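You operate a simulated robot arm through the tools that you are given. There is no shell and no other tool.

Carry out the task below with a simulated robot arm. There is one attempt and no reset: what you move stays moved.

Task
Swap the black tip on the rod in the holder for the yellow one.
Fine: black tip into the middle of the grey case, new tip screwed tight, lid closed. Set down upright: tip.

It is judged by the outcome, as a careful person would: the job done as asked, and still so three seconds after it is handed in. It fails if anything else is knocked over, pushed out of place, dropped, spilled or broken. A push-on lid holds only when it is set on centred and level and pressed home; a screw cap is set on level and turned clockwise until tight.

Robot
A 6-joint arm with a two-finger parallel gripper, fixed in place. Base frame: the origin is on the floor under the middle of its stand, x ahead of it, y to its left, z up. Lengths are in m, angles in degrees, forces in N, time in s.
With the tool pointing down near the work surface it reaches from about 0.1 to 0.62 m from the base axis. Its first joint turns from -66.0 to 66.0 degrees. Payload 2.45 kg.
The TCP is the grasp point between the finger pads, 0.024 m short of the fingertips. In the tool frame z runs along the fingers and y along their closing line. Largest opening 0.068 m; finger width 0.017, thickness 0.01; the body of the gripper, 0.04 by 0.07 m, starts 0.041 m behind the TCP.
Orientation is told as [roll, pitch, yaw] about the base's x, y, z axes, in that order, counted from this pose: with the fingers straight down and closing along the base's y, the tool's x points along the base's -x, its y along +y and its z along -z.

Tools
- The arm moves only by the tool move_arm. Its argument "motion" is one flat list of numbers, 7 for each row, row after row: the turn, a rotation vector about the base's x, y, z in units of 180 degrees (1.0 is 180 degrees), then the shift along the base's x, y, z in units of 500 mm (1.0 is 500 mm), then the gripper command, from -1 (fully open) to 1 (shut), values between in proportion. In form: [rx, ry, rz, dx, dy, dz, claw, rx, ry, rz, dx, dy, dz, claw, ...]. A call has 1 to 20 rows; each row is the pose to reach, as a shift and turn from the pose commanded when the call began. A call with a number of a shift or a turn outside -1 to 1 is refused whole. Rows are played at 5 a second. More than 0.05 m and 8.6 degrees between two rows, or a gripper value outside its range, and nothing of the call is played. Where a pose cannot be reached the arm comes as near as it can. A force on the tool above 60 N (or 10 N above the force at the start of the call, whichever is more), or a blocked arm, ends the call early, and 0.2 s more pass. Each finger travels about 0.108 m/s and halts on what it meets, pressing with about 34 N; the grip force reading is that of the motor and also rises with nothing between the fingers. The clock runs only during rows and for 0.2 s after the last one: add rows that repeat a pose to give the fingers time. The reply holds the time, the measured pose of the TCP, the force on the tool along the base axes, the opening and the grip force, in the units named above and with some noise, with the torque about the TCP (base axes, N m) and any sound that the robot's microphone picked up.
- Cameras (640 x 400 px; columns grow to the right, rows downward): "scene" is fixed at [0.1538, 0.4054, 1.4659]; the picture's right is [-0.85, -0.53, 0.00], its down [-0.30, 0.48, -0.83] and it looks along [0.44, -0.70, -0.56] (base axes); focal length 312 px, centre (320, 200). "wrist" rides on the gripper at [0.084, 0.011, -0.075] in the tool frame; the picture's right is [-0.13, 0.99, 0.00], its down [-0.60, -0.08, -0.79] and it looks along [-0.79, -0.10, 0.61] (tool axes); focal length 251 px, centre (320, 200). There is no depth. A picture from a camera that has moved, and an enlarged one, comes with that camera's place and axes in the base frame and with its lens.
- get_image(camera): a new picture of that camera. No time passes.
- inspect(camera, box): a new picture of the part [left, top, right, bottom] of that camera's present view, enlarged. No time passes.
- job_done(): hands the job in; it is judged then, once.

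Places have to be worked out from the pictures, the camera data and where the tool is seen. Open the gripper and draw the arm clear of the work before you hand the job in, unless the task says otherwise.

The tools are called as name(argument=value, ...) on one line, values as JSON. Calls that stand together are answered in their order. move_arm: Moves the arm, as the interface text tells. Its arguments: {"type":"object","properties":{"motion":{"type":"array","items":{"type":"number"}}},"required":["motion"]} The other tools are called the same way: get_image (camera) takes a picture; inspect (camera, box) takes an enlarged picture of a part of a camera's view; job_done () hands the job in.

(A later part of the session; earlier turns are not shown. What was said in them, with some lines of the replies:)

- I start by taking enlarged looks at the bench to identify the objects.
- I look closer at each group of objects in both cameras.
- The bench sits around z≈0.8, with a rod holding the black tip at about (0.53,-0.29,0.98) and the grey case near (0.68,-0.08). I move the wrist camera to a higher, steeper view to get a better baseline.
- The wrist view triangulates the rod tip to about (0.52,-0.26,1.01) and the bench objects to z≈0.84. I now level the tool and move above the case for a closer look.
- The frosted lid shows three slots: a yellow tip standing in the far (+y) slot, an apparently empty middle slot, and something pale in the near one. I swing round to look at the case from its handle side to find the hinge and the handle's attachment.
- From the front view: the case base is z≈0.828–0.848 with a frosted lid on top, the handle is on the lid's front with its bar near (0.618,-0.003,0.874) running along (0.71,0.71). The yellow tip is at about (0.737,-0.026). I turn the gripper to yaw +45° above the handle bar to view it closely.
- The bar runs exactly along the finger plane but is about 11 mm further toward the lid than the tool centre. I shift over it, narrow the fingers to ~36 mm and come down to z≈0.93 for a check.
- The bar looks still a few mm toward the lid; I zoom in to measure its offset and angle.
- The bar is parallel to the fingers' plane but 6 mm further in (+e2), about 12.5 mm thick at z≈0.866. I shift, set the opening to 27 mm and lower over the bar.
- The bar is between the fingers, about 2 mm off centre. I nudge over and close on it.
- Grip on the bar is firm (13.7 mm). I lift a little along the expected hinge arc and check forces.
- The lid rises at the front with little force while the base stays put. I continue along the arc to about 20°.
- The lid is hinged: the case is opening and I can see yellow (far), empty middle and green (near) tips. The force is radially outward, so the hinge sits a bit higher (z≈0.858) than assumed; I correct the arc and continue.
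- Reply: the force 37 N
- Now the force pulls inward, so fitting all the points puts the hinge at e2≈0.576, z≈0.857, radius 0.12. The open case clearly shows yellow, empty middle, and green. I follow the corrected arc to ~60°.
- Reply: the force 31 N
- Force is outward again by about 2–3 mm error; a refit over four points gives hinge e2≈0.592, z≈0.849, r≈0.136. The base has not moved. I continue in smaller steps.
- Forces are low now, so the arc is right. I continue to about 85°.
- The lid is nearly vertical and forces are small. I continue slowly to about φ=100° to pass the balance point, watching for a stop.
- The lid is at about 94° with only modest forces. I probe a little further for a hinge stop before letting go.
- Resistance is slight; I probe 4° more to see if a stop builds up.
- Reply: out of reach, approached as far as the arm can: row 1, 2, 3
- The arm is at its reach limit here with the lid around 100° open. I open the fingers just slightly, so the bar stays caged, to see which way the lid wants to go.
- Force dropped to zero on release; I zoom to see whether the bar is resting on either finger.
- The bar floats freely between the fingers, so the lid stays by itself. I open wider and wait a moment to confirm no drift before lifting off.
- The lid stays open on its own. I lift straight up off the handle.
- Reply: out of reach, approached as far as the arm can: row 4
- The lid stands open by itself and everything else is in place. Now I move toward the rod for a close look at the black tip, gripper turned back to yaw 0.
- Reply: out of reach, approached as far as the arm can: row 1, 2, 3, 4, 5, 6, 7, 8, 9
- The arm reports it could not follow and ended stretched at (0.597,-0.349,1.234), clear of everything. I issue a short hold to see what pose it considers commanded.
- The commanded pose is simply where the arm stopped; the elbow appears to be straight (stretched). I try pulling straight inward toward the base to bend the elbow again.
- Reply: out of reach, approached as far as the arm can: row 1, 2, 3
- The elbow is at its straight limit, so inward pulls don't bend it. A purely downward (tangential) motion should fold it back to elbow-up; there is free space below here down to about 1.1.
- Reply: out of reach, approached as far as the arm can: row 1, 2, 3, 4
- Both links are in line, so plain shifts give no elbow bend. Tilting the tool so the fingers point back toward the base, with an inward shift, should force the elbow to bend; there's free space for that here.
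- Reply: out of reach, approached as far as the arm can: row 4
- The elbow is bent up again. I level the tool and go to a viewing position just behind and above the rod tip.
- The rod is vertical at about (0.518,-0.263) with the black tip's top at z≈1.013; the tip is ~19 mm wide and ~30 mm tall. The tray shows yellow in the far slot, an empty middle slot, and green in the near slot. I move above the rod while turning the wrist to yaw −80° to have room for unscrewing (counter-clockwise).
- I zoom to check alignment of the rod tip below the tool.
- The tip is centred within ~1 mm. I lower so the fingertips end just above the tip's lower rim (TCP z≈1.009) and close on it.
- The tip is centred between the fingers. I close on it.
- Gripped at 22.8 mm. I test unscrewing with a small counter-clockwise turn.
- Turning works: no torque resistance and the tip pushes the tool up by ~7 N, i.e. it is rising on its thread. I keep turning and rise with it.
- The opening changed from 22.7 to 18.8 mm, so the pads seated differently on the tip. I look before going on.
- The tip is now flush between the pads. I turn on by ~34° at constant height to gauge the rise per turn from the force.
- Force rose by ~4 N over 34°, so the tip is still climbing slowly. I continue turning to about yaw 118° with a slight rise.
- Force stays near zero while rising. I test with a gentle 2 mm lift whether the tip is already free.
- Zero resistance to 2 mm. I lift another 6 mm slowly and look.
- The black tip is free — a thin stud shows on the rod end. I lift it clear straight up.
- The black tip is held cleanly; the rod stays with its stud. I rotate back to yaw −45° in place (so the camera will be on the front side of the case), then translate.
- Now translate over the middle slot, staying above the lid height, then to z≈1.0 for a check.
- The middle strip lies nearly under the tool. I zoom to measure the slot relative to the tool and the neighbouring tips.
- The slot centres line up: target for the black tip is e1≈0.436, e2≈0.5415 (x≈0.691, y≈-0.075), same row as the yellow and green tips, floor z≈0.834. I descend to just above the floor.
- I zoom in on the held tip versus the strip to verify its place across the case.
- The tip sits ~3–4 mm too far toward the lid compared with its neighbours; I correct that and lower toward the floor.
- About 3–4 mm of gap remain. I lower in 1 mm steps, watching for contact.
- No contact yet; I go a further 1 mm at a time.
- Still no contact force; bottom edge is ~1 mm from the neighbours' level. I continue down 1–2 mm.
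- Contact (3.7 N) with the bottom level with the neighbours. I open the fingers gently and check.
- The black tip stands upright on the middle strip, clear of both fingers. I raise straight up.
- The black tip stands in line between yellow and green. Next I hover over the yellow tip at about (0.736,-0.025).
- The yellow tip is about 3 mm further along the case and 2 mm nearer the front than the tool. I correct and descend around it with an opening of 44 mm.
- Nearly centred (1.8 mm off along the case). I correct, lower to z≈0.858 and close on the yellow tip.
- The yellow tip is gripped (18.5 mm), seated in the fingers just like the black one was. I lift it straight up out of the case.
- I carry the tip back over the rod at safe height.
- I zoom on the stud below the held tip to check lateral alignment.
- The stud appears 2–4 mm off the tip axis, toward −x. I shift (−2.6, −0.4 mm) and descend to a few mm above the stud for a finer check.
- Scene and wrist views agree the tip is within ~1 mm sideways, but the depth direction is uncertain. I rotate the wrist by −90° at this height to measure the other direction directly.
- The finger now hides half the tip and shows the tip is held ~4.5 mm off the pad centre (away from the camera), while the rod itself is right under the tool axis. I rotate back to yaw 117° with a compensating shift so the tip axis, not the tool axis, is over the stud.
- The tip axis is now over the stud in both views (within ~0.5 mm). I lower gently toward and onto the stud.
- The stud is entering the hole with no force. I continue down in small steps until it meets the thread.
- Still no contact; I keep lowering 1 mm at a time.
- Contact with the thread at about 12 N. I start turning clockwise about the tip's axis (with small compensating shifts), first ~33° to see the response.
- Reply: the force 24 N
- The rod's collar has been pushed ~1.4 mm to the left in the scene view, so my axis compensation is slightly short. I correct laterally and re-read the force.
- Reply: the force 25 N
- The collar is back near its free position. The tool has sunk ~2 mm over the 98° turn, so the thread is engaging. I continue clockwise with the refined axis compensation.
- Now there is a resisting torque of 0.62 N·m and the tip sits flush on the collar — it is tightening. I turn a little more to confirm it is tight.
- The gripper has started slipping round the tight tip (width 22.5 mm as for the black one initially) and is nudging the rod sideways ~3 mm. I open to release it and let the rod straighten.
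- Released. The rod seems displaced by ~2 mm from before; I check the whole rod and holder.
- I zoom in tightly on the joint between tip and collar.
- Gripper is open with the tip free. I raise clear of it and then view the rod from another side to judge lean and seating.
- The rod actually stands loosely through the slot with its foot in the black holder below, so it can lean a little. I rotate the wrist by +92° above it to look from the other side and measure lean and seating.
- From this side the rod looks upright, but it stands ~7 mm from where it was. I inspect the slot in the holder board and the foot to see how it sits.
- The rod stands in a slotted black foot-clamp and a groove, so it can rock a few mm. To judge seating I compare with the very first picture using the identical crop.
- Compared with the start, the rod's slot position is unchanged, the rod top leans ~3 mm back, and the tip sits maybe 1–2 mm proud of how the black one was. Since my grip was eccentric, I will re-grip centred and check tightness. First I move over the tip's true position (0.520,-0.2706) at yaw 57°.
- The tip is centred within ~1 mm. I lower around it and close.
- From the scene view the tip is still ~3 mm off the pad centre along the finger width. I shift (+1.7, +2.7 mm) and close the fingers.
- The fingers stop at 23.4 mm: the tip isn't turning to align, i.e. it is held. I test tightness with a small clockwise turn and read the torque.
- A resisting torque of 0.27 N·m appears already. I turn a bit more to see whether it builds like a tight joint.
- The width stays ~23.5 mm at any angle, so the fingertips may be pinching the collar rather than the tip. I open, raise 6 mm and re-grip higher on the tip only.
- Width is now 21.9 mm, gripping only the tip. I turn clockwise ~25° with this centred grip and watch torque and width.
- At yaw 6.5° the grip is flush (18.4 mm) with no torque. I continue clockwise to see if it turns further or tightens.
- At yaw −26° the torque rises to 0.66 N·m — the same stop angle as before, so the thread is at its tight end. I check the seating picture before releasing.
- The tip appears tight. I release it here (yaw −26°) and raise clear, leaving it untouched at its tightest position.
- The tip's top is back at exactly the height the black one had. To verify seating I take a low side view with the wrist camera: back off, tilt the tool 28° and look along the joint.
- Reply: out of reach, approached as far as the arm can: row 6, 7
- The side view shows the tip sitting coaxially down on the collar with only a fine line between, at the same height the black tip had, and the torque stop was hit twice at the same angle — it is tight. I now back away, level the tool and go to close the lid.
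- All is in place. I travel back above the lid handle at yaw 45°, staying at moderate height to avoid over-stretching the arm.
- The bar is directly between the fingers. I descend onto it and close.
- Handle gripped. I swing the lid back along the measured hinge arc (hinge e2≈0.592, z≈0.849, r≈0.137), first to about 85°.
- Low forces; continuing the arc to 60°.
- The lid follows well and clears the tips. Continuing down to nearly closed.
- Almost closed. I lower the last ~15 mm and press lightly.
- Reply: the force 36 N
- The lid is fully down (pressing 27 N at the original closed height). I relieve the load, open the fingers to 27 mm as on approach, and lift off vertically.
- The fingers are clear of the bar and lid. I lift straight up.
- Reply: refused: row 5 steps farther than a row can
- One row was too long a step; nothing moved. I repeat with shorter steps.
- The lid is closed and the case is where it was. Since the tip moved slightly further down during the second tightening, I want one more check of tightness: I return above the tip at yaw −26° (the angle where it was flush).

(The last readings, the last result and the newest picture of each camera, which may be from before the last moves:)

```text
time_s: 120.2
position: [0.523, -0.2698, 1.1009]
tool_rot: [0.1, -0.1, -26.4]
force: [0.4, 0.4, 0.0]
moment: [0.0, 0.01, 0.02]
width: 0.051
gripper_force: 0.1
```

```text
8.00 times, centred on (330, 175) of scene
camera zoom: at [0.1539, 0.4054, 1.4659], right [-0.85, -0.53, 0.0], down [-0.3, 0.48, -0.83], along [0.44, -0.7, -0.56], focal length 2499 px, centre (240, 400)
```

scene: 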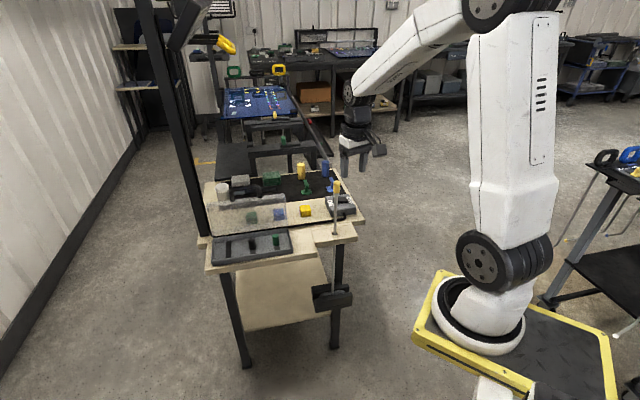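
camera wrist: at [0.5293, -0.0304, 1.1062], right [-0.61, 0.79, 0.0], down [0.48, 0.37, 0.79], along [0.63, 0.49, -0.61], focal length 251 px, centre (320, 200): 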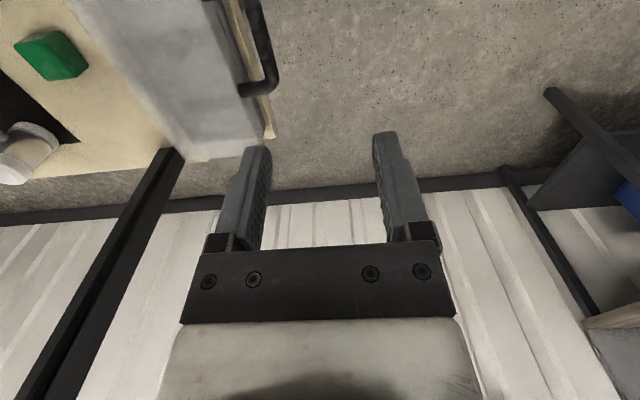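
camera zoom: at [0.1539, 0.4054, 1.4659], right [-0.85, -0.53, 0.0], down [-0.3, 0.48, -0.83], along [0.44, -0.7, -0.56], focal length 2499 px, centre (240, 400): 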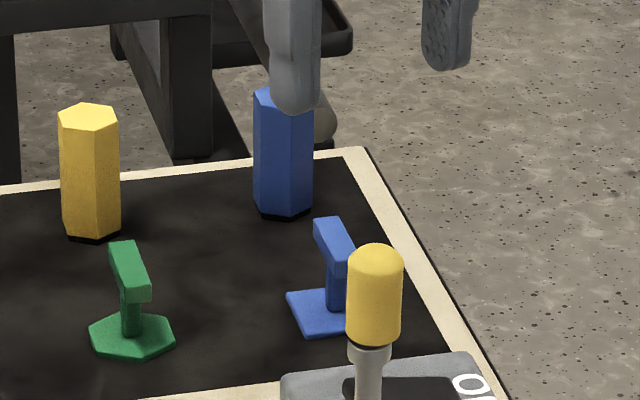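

Over the tip laterally, but ~5 mm too far along the finger-width direction. I shift (−4.7, +2.6 mm) and lower to grip the upper part of the tip.

move_arm(motion=[0, 0, 0, -0.0094, 0.0052, -0.04, -0.3, 0, 0, 0, -0.0094, 0.0052, -0.1, -0.2, 0, 0, 0, -0.0094, 0.0052, -0.14, 0, 0, 0, 0, -0.0094, 0.0052, -0.1626, 0, 0, 0, 0, -0.0094, 0.0052, -0.1626, 0])

inspect(camera="wrist", box=[250, 60, 390, 220])

inspect(camera="scene", box=[320, 165, 350, 205])

```text
time_s: 121.4
position: [0.5182, -0.2681, 1.0198]
tool_rot: [0.2, -0.1, -26.4]
force: [-0.4, -0.4, -0.3]
moment: [0.03, -0.01, -0.02]
width: 0.0341
gripper_force: 0.1
```

```text
2.50 times, centred on (320, 140) of wrist
camera zoom: at [0.4488, -0.2204, 1.0944], right [0.56, 0.83, 0.0], down [0.5, -0.34, 0.79], along [0.66, -0.44, -0.61], focal length 629 px, centre (320, 350)
```

zoom: 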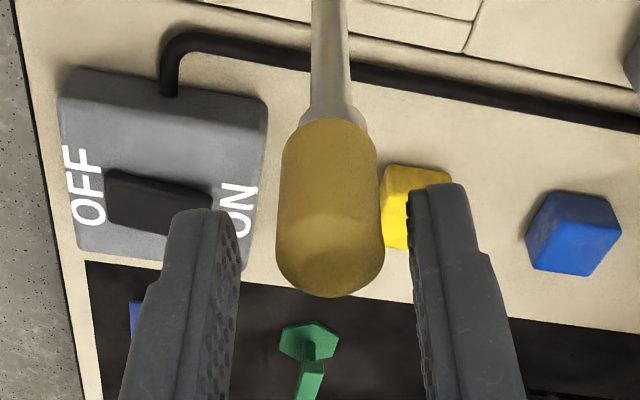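

```text
10.00 times, centred on (335, 185) of scene
camera zoom: at [0.1538, 0.4054, 1.4659], right [-0.85, -0.53, 0.0], down [-0.3, 0.48, -0.83], along [0.44, -0.7, -0.56], focal length 3123 px, centre (170, 350)
```

zoom: 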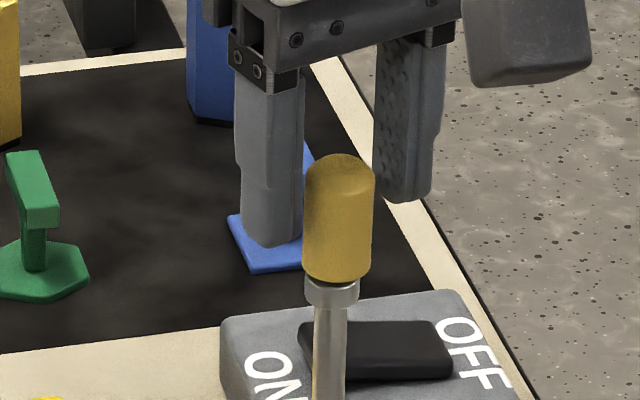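

Small residual offsets (~1 mm and ~2 mm); I correct and close on the tip.

move_arm(motion=[0, 0, 0, -0.0028, 0.0034, 0, 0, 0, 0, 0, -0.0028, 0.0034, 0, 0, 0, 0, 0, -0.0028, 0.0034, 0, 0.4, 0, 0, 0, -0.0028, 0.0034, 0, 1, 0, 0, 0, -0.0028, 0.0034, 0, 1])

```text
time_s: 122.6
position: [0.5165, -0.267, 1.0198]
tool_rot: [0.1, -0.1, -26.4]
force: [-0.2, 0.4, 0.1]
moment: [0.02, 0.0, 0.03]
width: 0.0226
gripper_force: 33.9
```

Gripped again. I give a final clockwise twist of ~16–24° and read the torque.

move_arm(motion=[0, 0, -0.03, 0, 0, 0, 1, 0, 0, -0.06, 0, 0, 0, 1, 0, 0, -0.09, 0, 0, 0, 1])

inspect(camera="scene", box=[320, 165, 350, 205])

inspect(camera="scene", box=[305, 270, 360, 315])

```text
time_s: 123.4
position: [0.5169, -0.2674, 1.0215]
tool_rot: [0.1, -0.5, -42.6]
force: [0.9, 1.8, 27.0]
moment: [0.1, 0.01, 0.43]
width: 0.0182
gripper_force: 34.1
```

```text
10.00 times, centred on (335, 185) of scene
camera zoom: at [0.1534, 0.4057, 1.4659], right [-0.85, -0.53, 0.0], down [-0.3, 0.48, -0.83], along [0.44, -0.7, -0.56], focal length 3123 px, centre (170, 350)
```

zoom: 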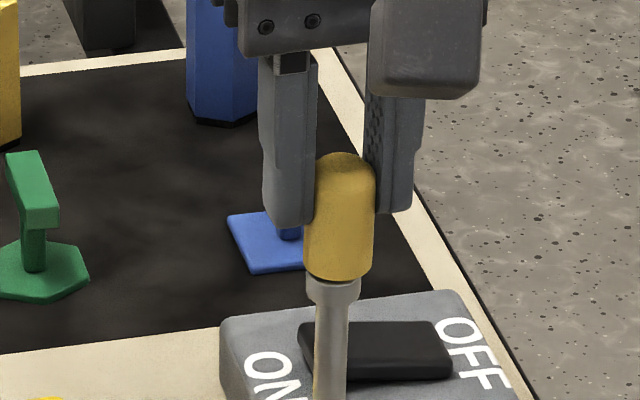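

```text
8.89 times, centred on (332, 292) of scene
camera zoom: at [0.1534, 0.4057, 1.4659], right [-0.85, -0.53, 0.0], down [-0.3, 0.48, -0.83], along [0.44, -0.7, -0.56], focal length 2776 px, centre (209, -622)
```

zoom: 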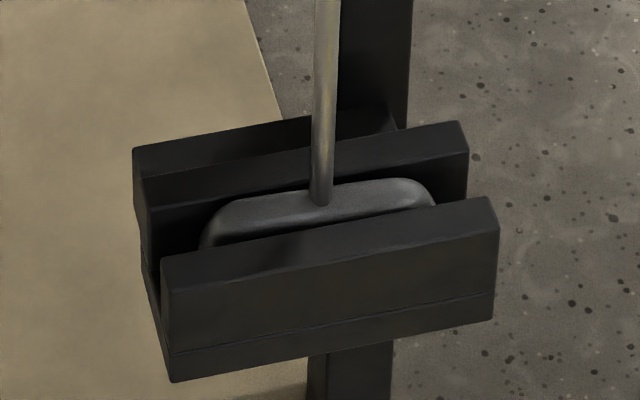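

Torque 0.43 N·m with an upward push of 27 N. I look closely at the joint before releasing.

inspect(camera="scene", box=[326, 174, 346, 200])

inspect(camera="wrist", box=[250, 60, 390, 220])

inspect(camera="scene", box=[322, 215, 350, 243])

```text
15.38 times, centred on (336, 187) of scene
camera zoom: at [0.1534, 0.4057, 1.4659], right [-0.85, -0.53, 0.0], down [-0.3, 0.48, -0.83], along [0.44, -0.7, -0.56], focal length 4805 px, centre (74, 400)
```

zoom: 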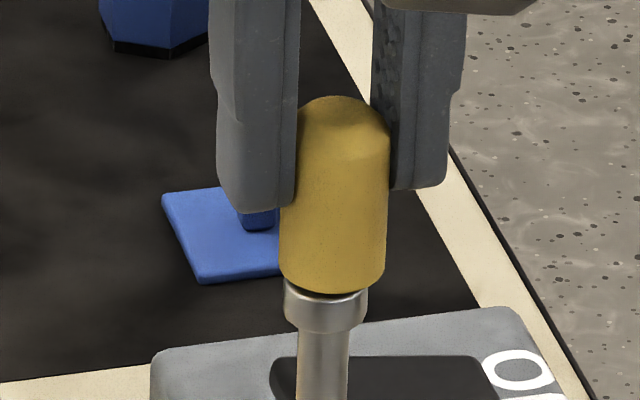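

```text
2.50 times, centred on (320, 140) of wrist
camera zoom: at [0.4633, -0.2011, 1.096], right [0.77, 0.64, 0.0], down [0.39, -0.46, 0.8], along [0.51, -0.61, -0.6], focal length 629 px, centre (320, 350)
```

zoom: 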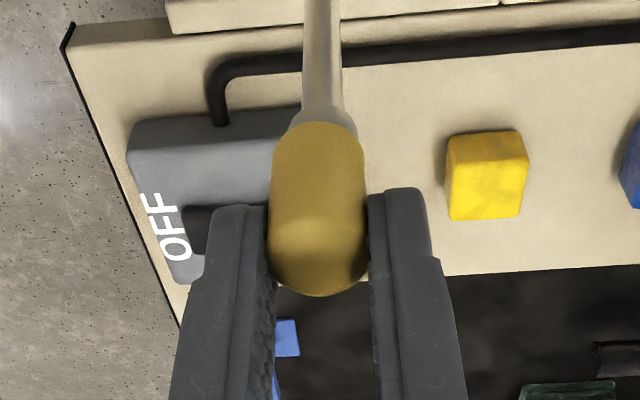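

```text
14.29 times, centred on (336, 229) of scene
camera zoom: at [0.1534, 0.4057, 1.4659], right [-0.85, -0.53, 0.0], down [-0.3, 0.48, -0.83], along [0.44, -0.7, -0.56], focal length 4462 px, centre (91, -214)
```

zoom: 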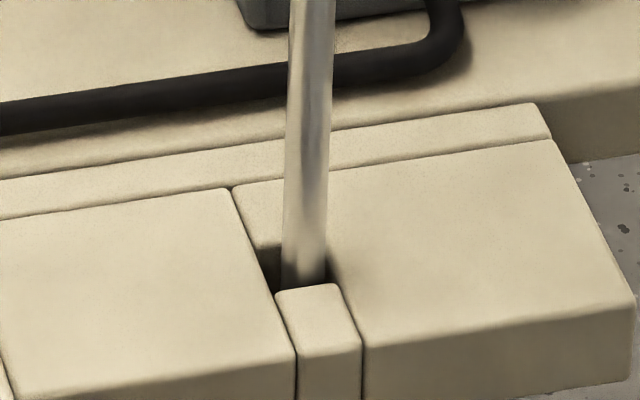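

The joint looks unchanged. I continue the clockwise turn in small steps: if the pads start to slip (width growing) at high torque, the tip is at its end stop.

move_arm(motion=[0, 0, -0.022, 0, 0, 0.002, 1, 0, 0, -0.044, 0, 0, 0.002, 1])

move_arm(motion=[0, 0, -0.022, 0, 0, 0, 1, 0, 0, -0.044, 0, 0, 0, 1])

```text
time_s: 124.0
position: [0.5169, -0.2662, 1.0222]
tool_rot: [0.1, -0.3, -50.5]
force: [2.1, 2.2, 26.2]
moment: [0.13, -0.04, 0.65]
width: 0.018
gripper_force: 34.0
```

```text
time_s: 124.6
position: [0.5166, -0.2669, 1.0226]
tool_rot: [0.2, -0.3, -58.4]
force: [1.2, 1.1, 29.1]
moment: [0.07, -0.01, 0.76]
width: 0.018
gripper_force: 34.4
```

Torque keeps building to 0.76 N·m with a firm grip. A bit more.

move_arm(motion=[0, 0, -0.022, 0, 0, 0, 1, 0, 0, -0.044, 0, 0, 0, 1])

inspect(camera="scene", box=[326, 174, 346, 200])

inspect(camera="scene", box=[305, 270, 360, 315])

```text
time_s: 125.2
position: [0.516, -0.2665, 1.0219]
tool_rot: [0.3, -0.3, -66.4]
force: [-0.5, 0.5, 29.4]
moment: [0.05, 0.02, 0.68]
width: 0.0179
gripper_force: 33.6
```

```text
15.38 times, centred on (336, 187) of scene
camera zoom: at [0.1533, 0.4057, 1.4659], right [-0.85, -0.53, 0.0], down [-0.3, 0.48, -0.83], along [0.44, -0.7, -0.56], focal length 4805 px, centre (74, 400)
```

zoom: 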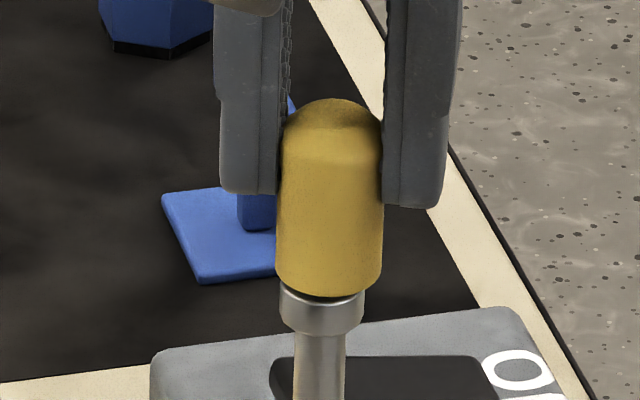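

```text
8.89 times, centred on (332, 292) of scene
camera zoom: at [0.1533, 0.4057, 1.4659], right [-0.85, -0.53, 0.0], down [-0.3, 0.48, -0.83], along [0.44, -0.7, -0.56], focal length 2776 px, centre (209, -622)
```

zoom: 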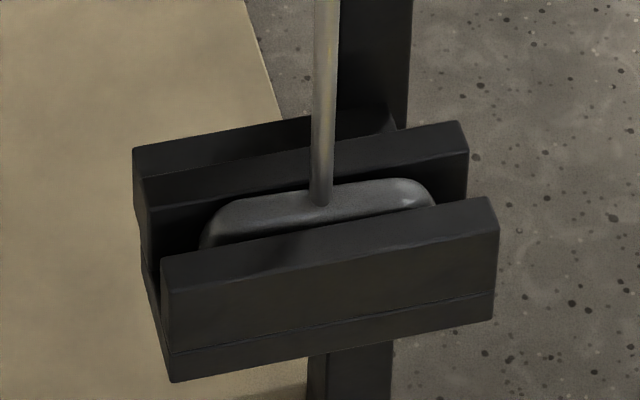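

The torque has plateaued around 0.7 N·m with the pads now slipping round the tip, and the foot stays put — it is tight. I release, rise straight up and back away.

move_arm(motion=[0, 0, 0, 0, 0, 0, 0.4, 0, 0, 0, 0, 0, 0, -0.2, 0, 0, 0, 0, 0, 0, -0.4, 0, 0, 0, 0, 0, 0.04, -0.4, 0, 0, 0, 0, 0, 0.1, -0.4, 0, 0, 0, 0, 0, 0.18, -0.4, 0, 0, 0, 0, 0, 0.18, -0.4])

inspect(camera="scene", box=[326, 174, 346, 200])

inspect(camera="scene", box=[305, 160, 365, 320])

```text
time_s: 126.8
position: [0.5156, -0.2655, 1.1113]
tool_rot: [0.1, 0.0, -66.3]
force: [0.3, 0.3, 0.2]
moment: [-0.01, 0.04, 0.0]
width: 0.0478
gripper_force: 0.1
```

```text
15.38 times, centred on (336, 187) of scene
camera zoom: at [0.1538, 0.4055, 1.4659], right [-0.85, -0.53, 0.0], down [-0.3, 0.48, -0.83], along [0.44, -0.7, -0.56], focal length 4805 px, centre (74, 400)
```

zoom: 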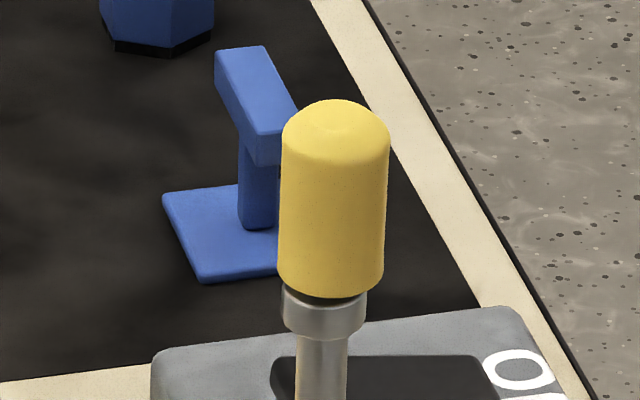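

```text
2.50 times, centred on (335, 240) of scene
camera zoom: at [0.1538, 0.4055, 1.4659], right [-0.85, -0.53, 0.0], down [-0.3, 0.48, -0.83], along [0.44, -0.7, -0.56], focal length 781 px, centre (282, 100)
```

zoom: 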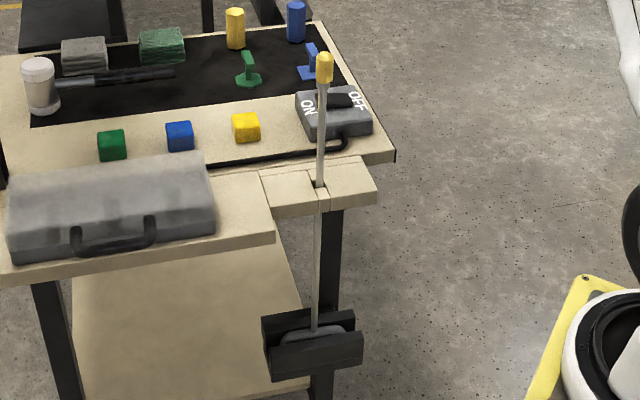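

Everything stands as it should. I draw the arm back clear of the work with the gripper open.

move_arm(motion=[0, 0, 0.04, -0.02, 0.04, 0.03, -0.7, 0, 0, 0.08, -0.05, 0.1, 0.06, -1, 0, 0, 0.12, -0.08, 0.16, 0.1, -1, 0, 0, 0.16, -0.11, 0.22, 0.14, -1, 0, 0, 0.2, -0.13, 0.28, 0.17, -1, 0, 0, 0.24, -0.15, 0.34, 0.2, -1, 0, 0, 0.28, -0.15, 0.38, 0.2, -1, 0, 0, 0.28, -0.15, 0.38, 0.2, -1])

get_image(camera="scene")

inspect(camera="scene", box=[190, 190, 310, 275])

get_image(camera="wrist")

```text
time_s: 128.6
position: [0.4427, -0.0747, 1.2123]
tool_rot: [0.1, -0.1, -15.8]
force: [0.2, -0.4, -1.1]
moment: [0.02, 0.01, 0.03]
width: 0.068
gripper_force: 0.1
```

```text
taken
```

scene: 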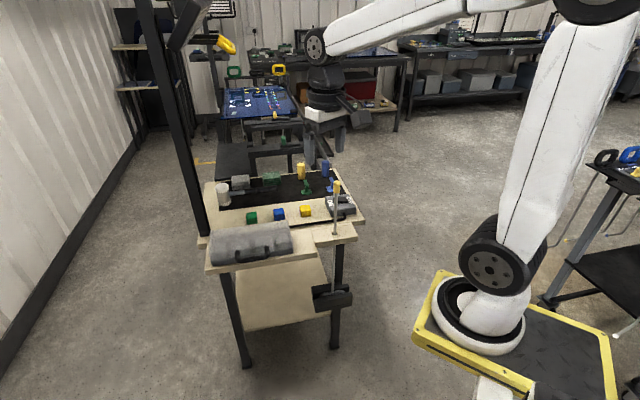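

```text
4.71 times, centred on (250, 232) of scene
camera zoom: at [0.1538, 0.4055, 1.4659], right [-0.85, -0.53, 0.0], down [-0.3, 0.48, -0.83], along [0.44, -0.7, -0.56], focal length 1470 px, centre (649, 47)
```

zoom: 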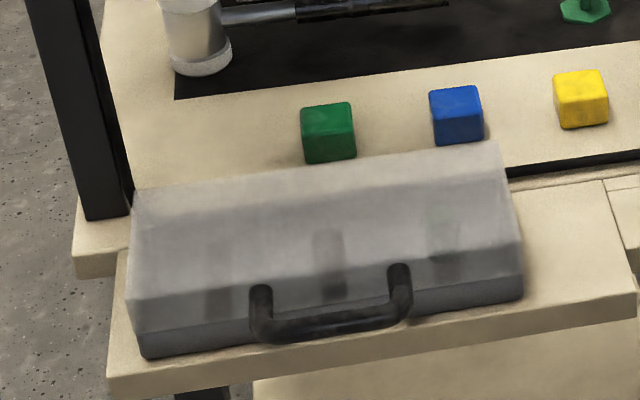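

```text
taken
camera wrist: at [0.3649, -0.0408, 1.2866], right [0.39, 0.92, 0.0], down [0.56, -0.24, 0.79], along [0.73, -0.31, -0.61], focal length 251 px, centre (320, 200)
```

wrist: 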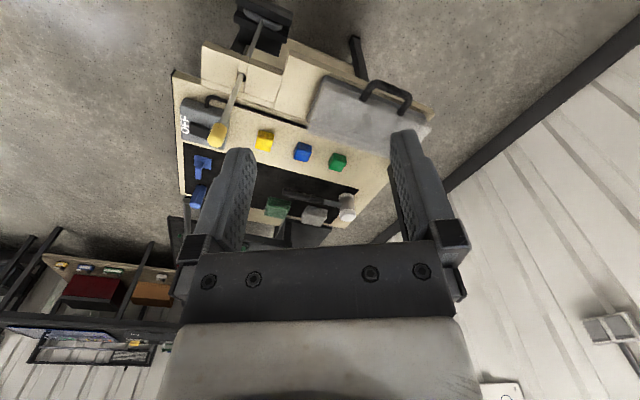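

The case is closed with the black tip showing upright in the middle slot, and the yellow tip is tight on the rod, which still stands in the holder. Nothing else has been disturbed, the gripper is open and the arm is clear, so I hand the job in.

job_done()

```text
The job is handed in.
```

I swapped the tips and handed the job in. The yellow tip is screwed onto the rod, the black tip stands upright in the middle slot of the grey case, and the lid is closed.

- **Tightness:** I turned the yellow tip clockwise until the torque levelled off around 0.7 N·m and the fingers slipped round it. A thin dark line, up to about 2 mm, still shows between the tip and the rod's collar. The tip's top sits within about 1 mm of where the black one was, so I took that as its normal seat.
- **Rod:** It fits loosely in its holder and shifted a few millimetres while I worked on it. It ended within about 2–3 mm of its starting position, upright, with its foot in place.
- **Everything else:** In the last pictures the bench objects and the case look unmoved. I finished with the gripper open and the arm clear.
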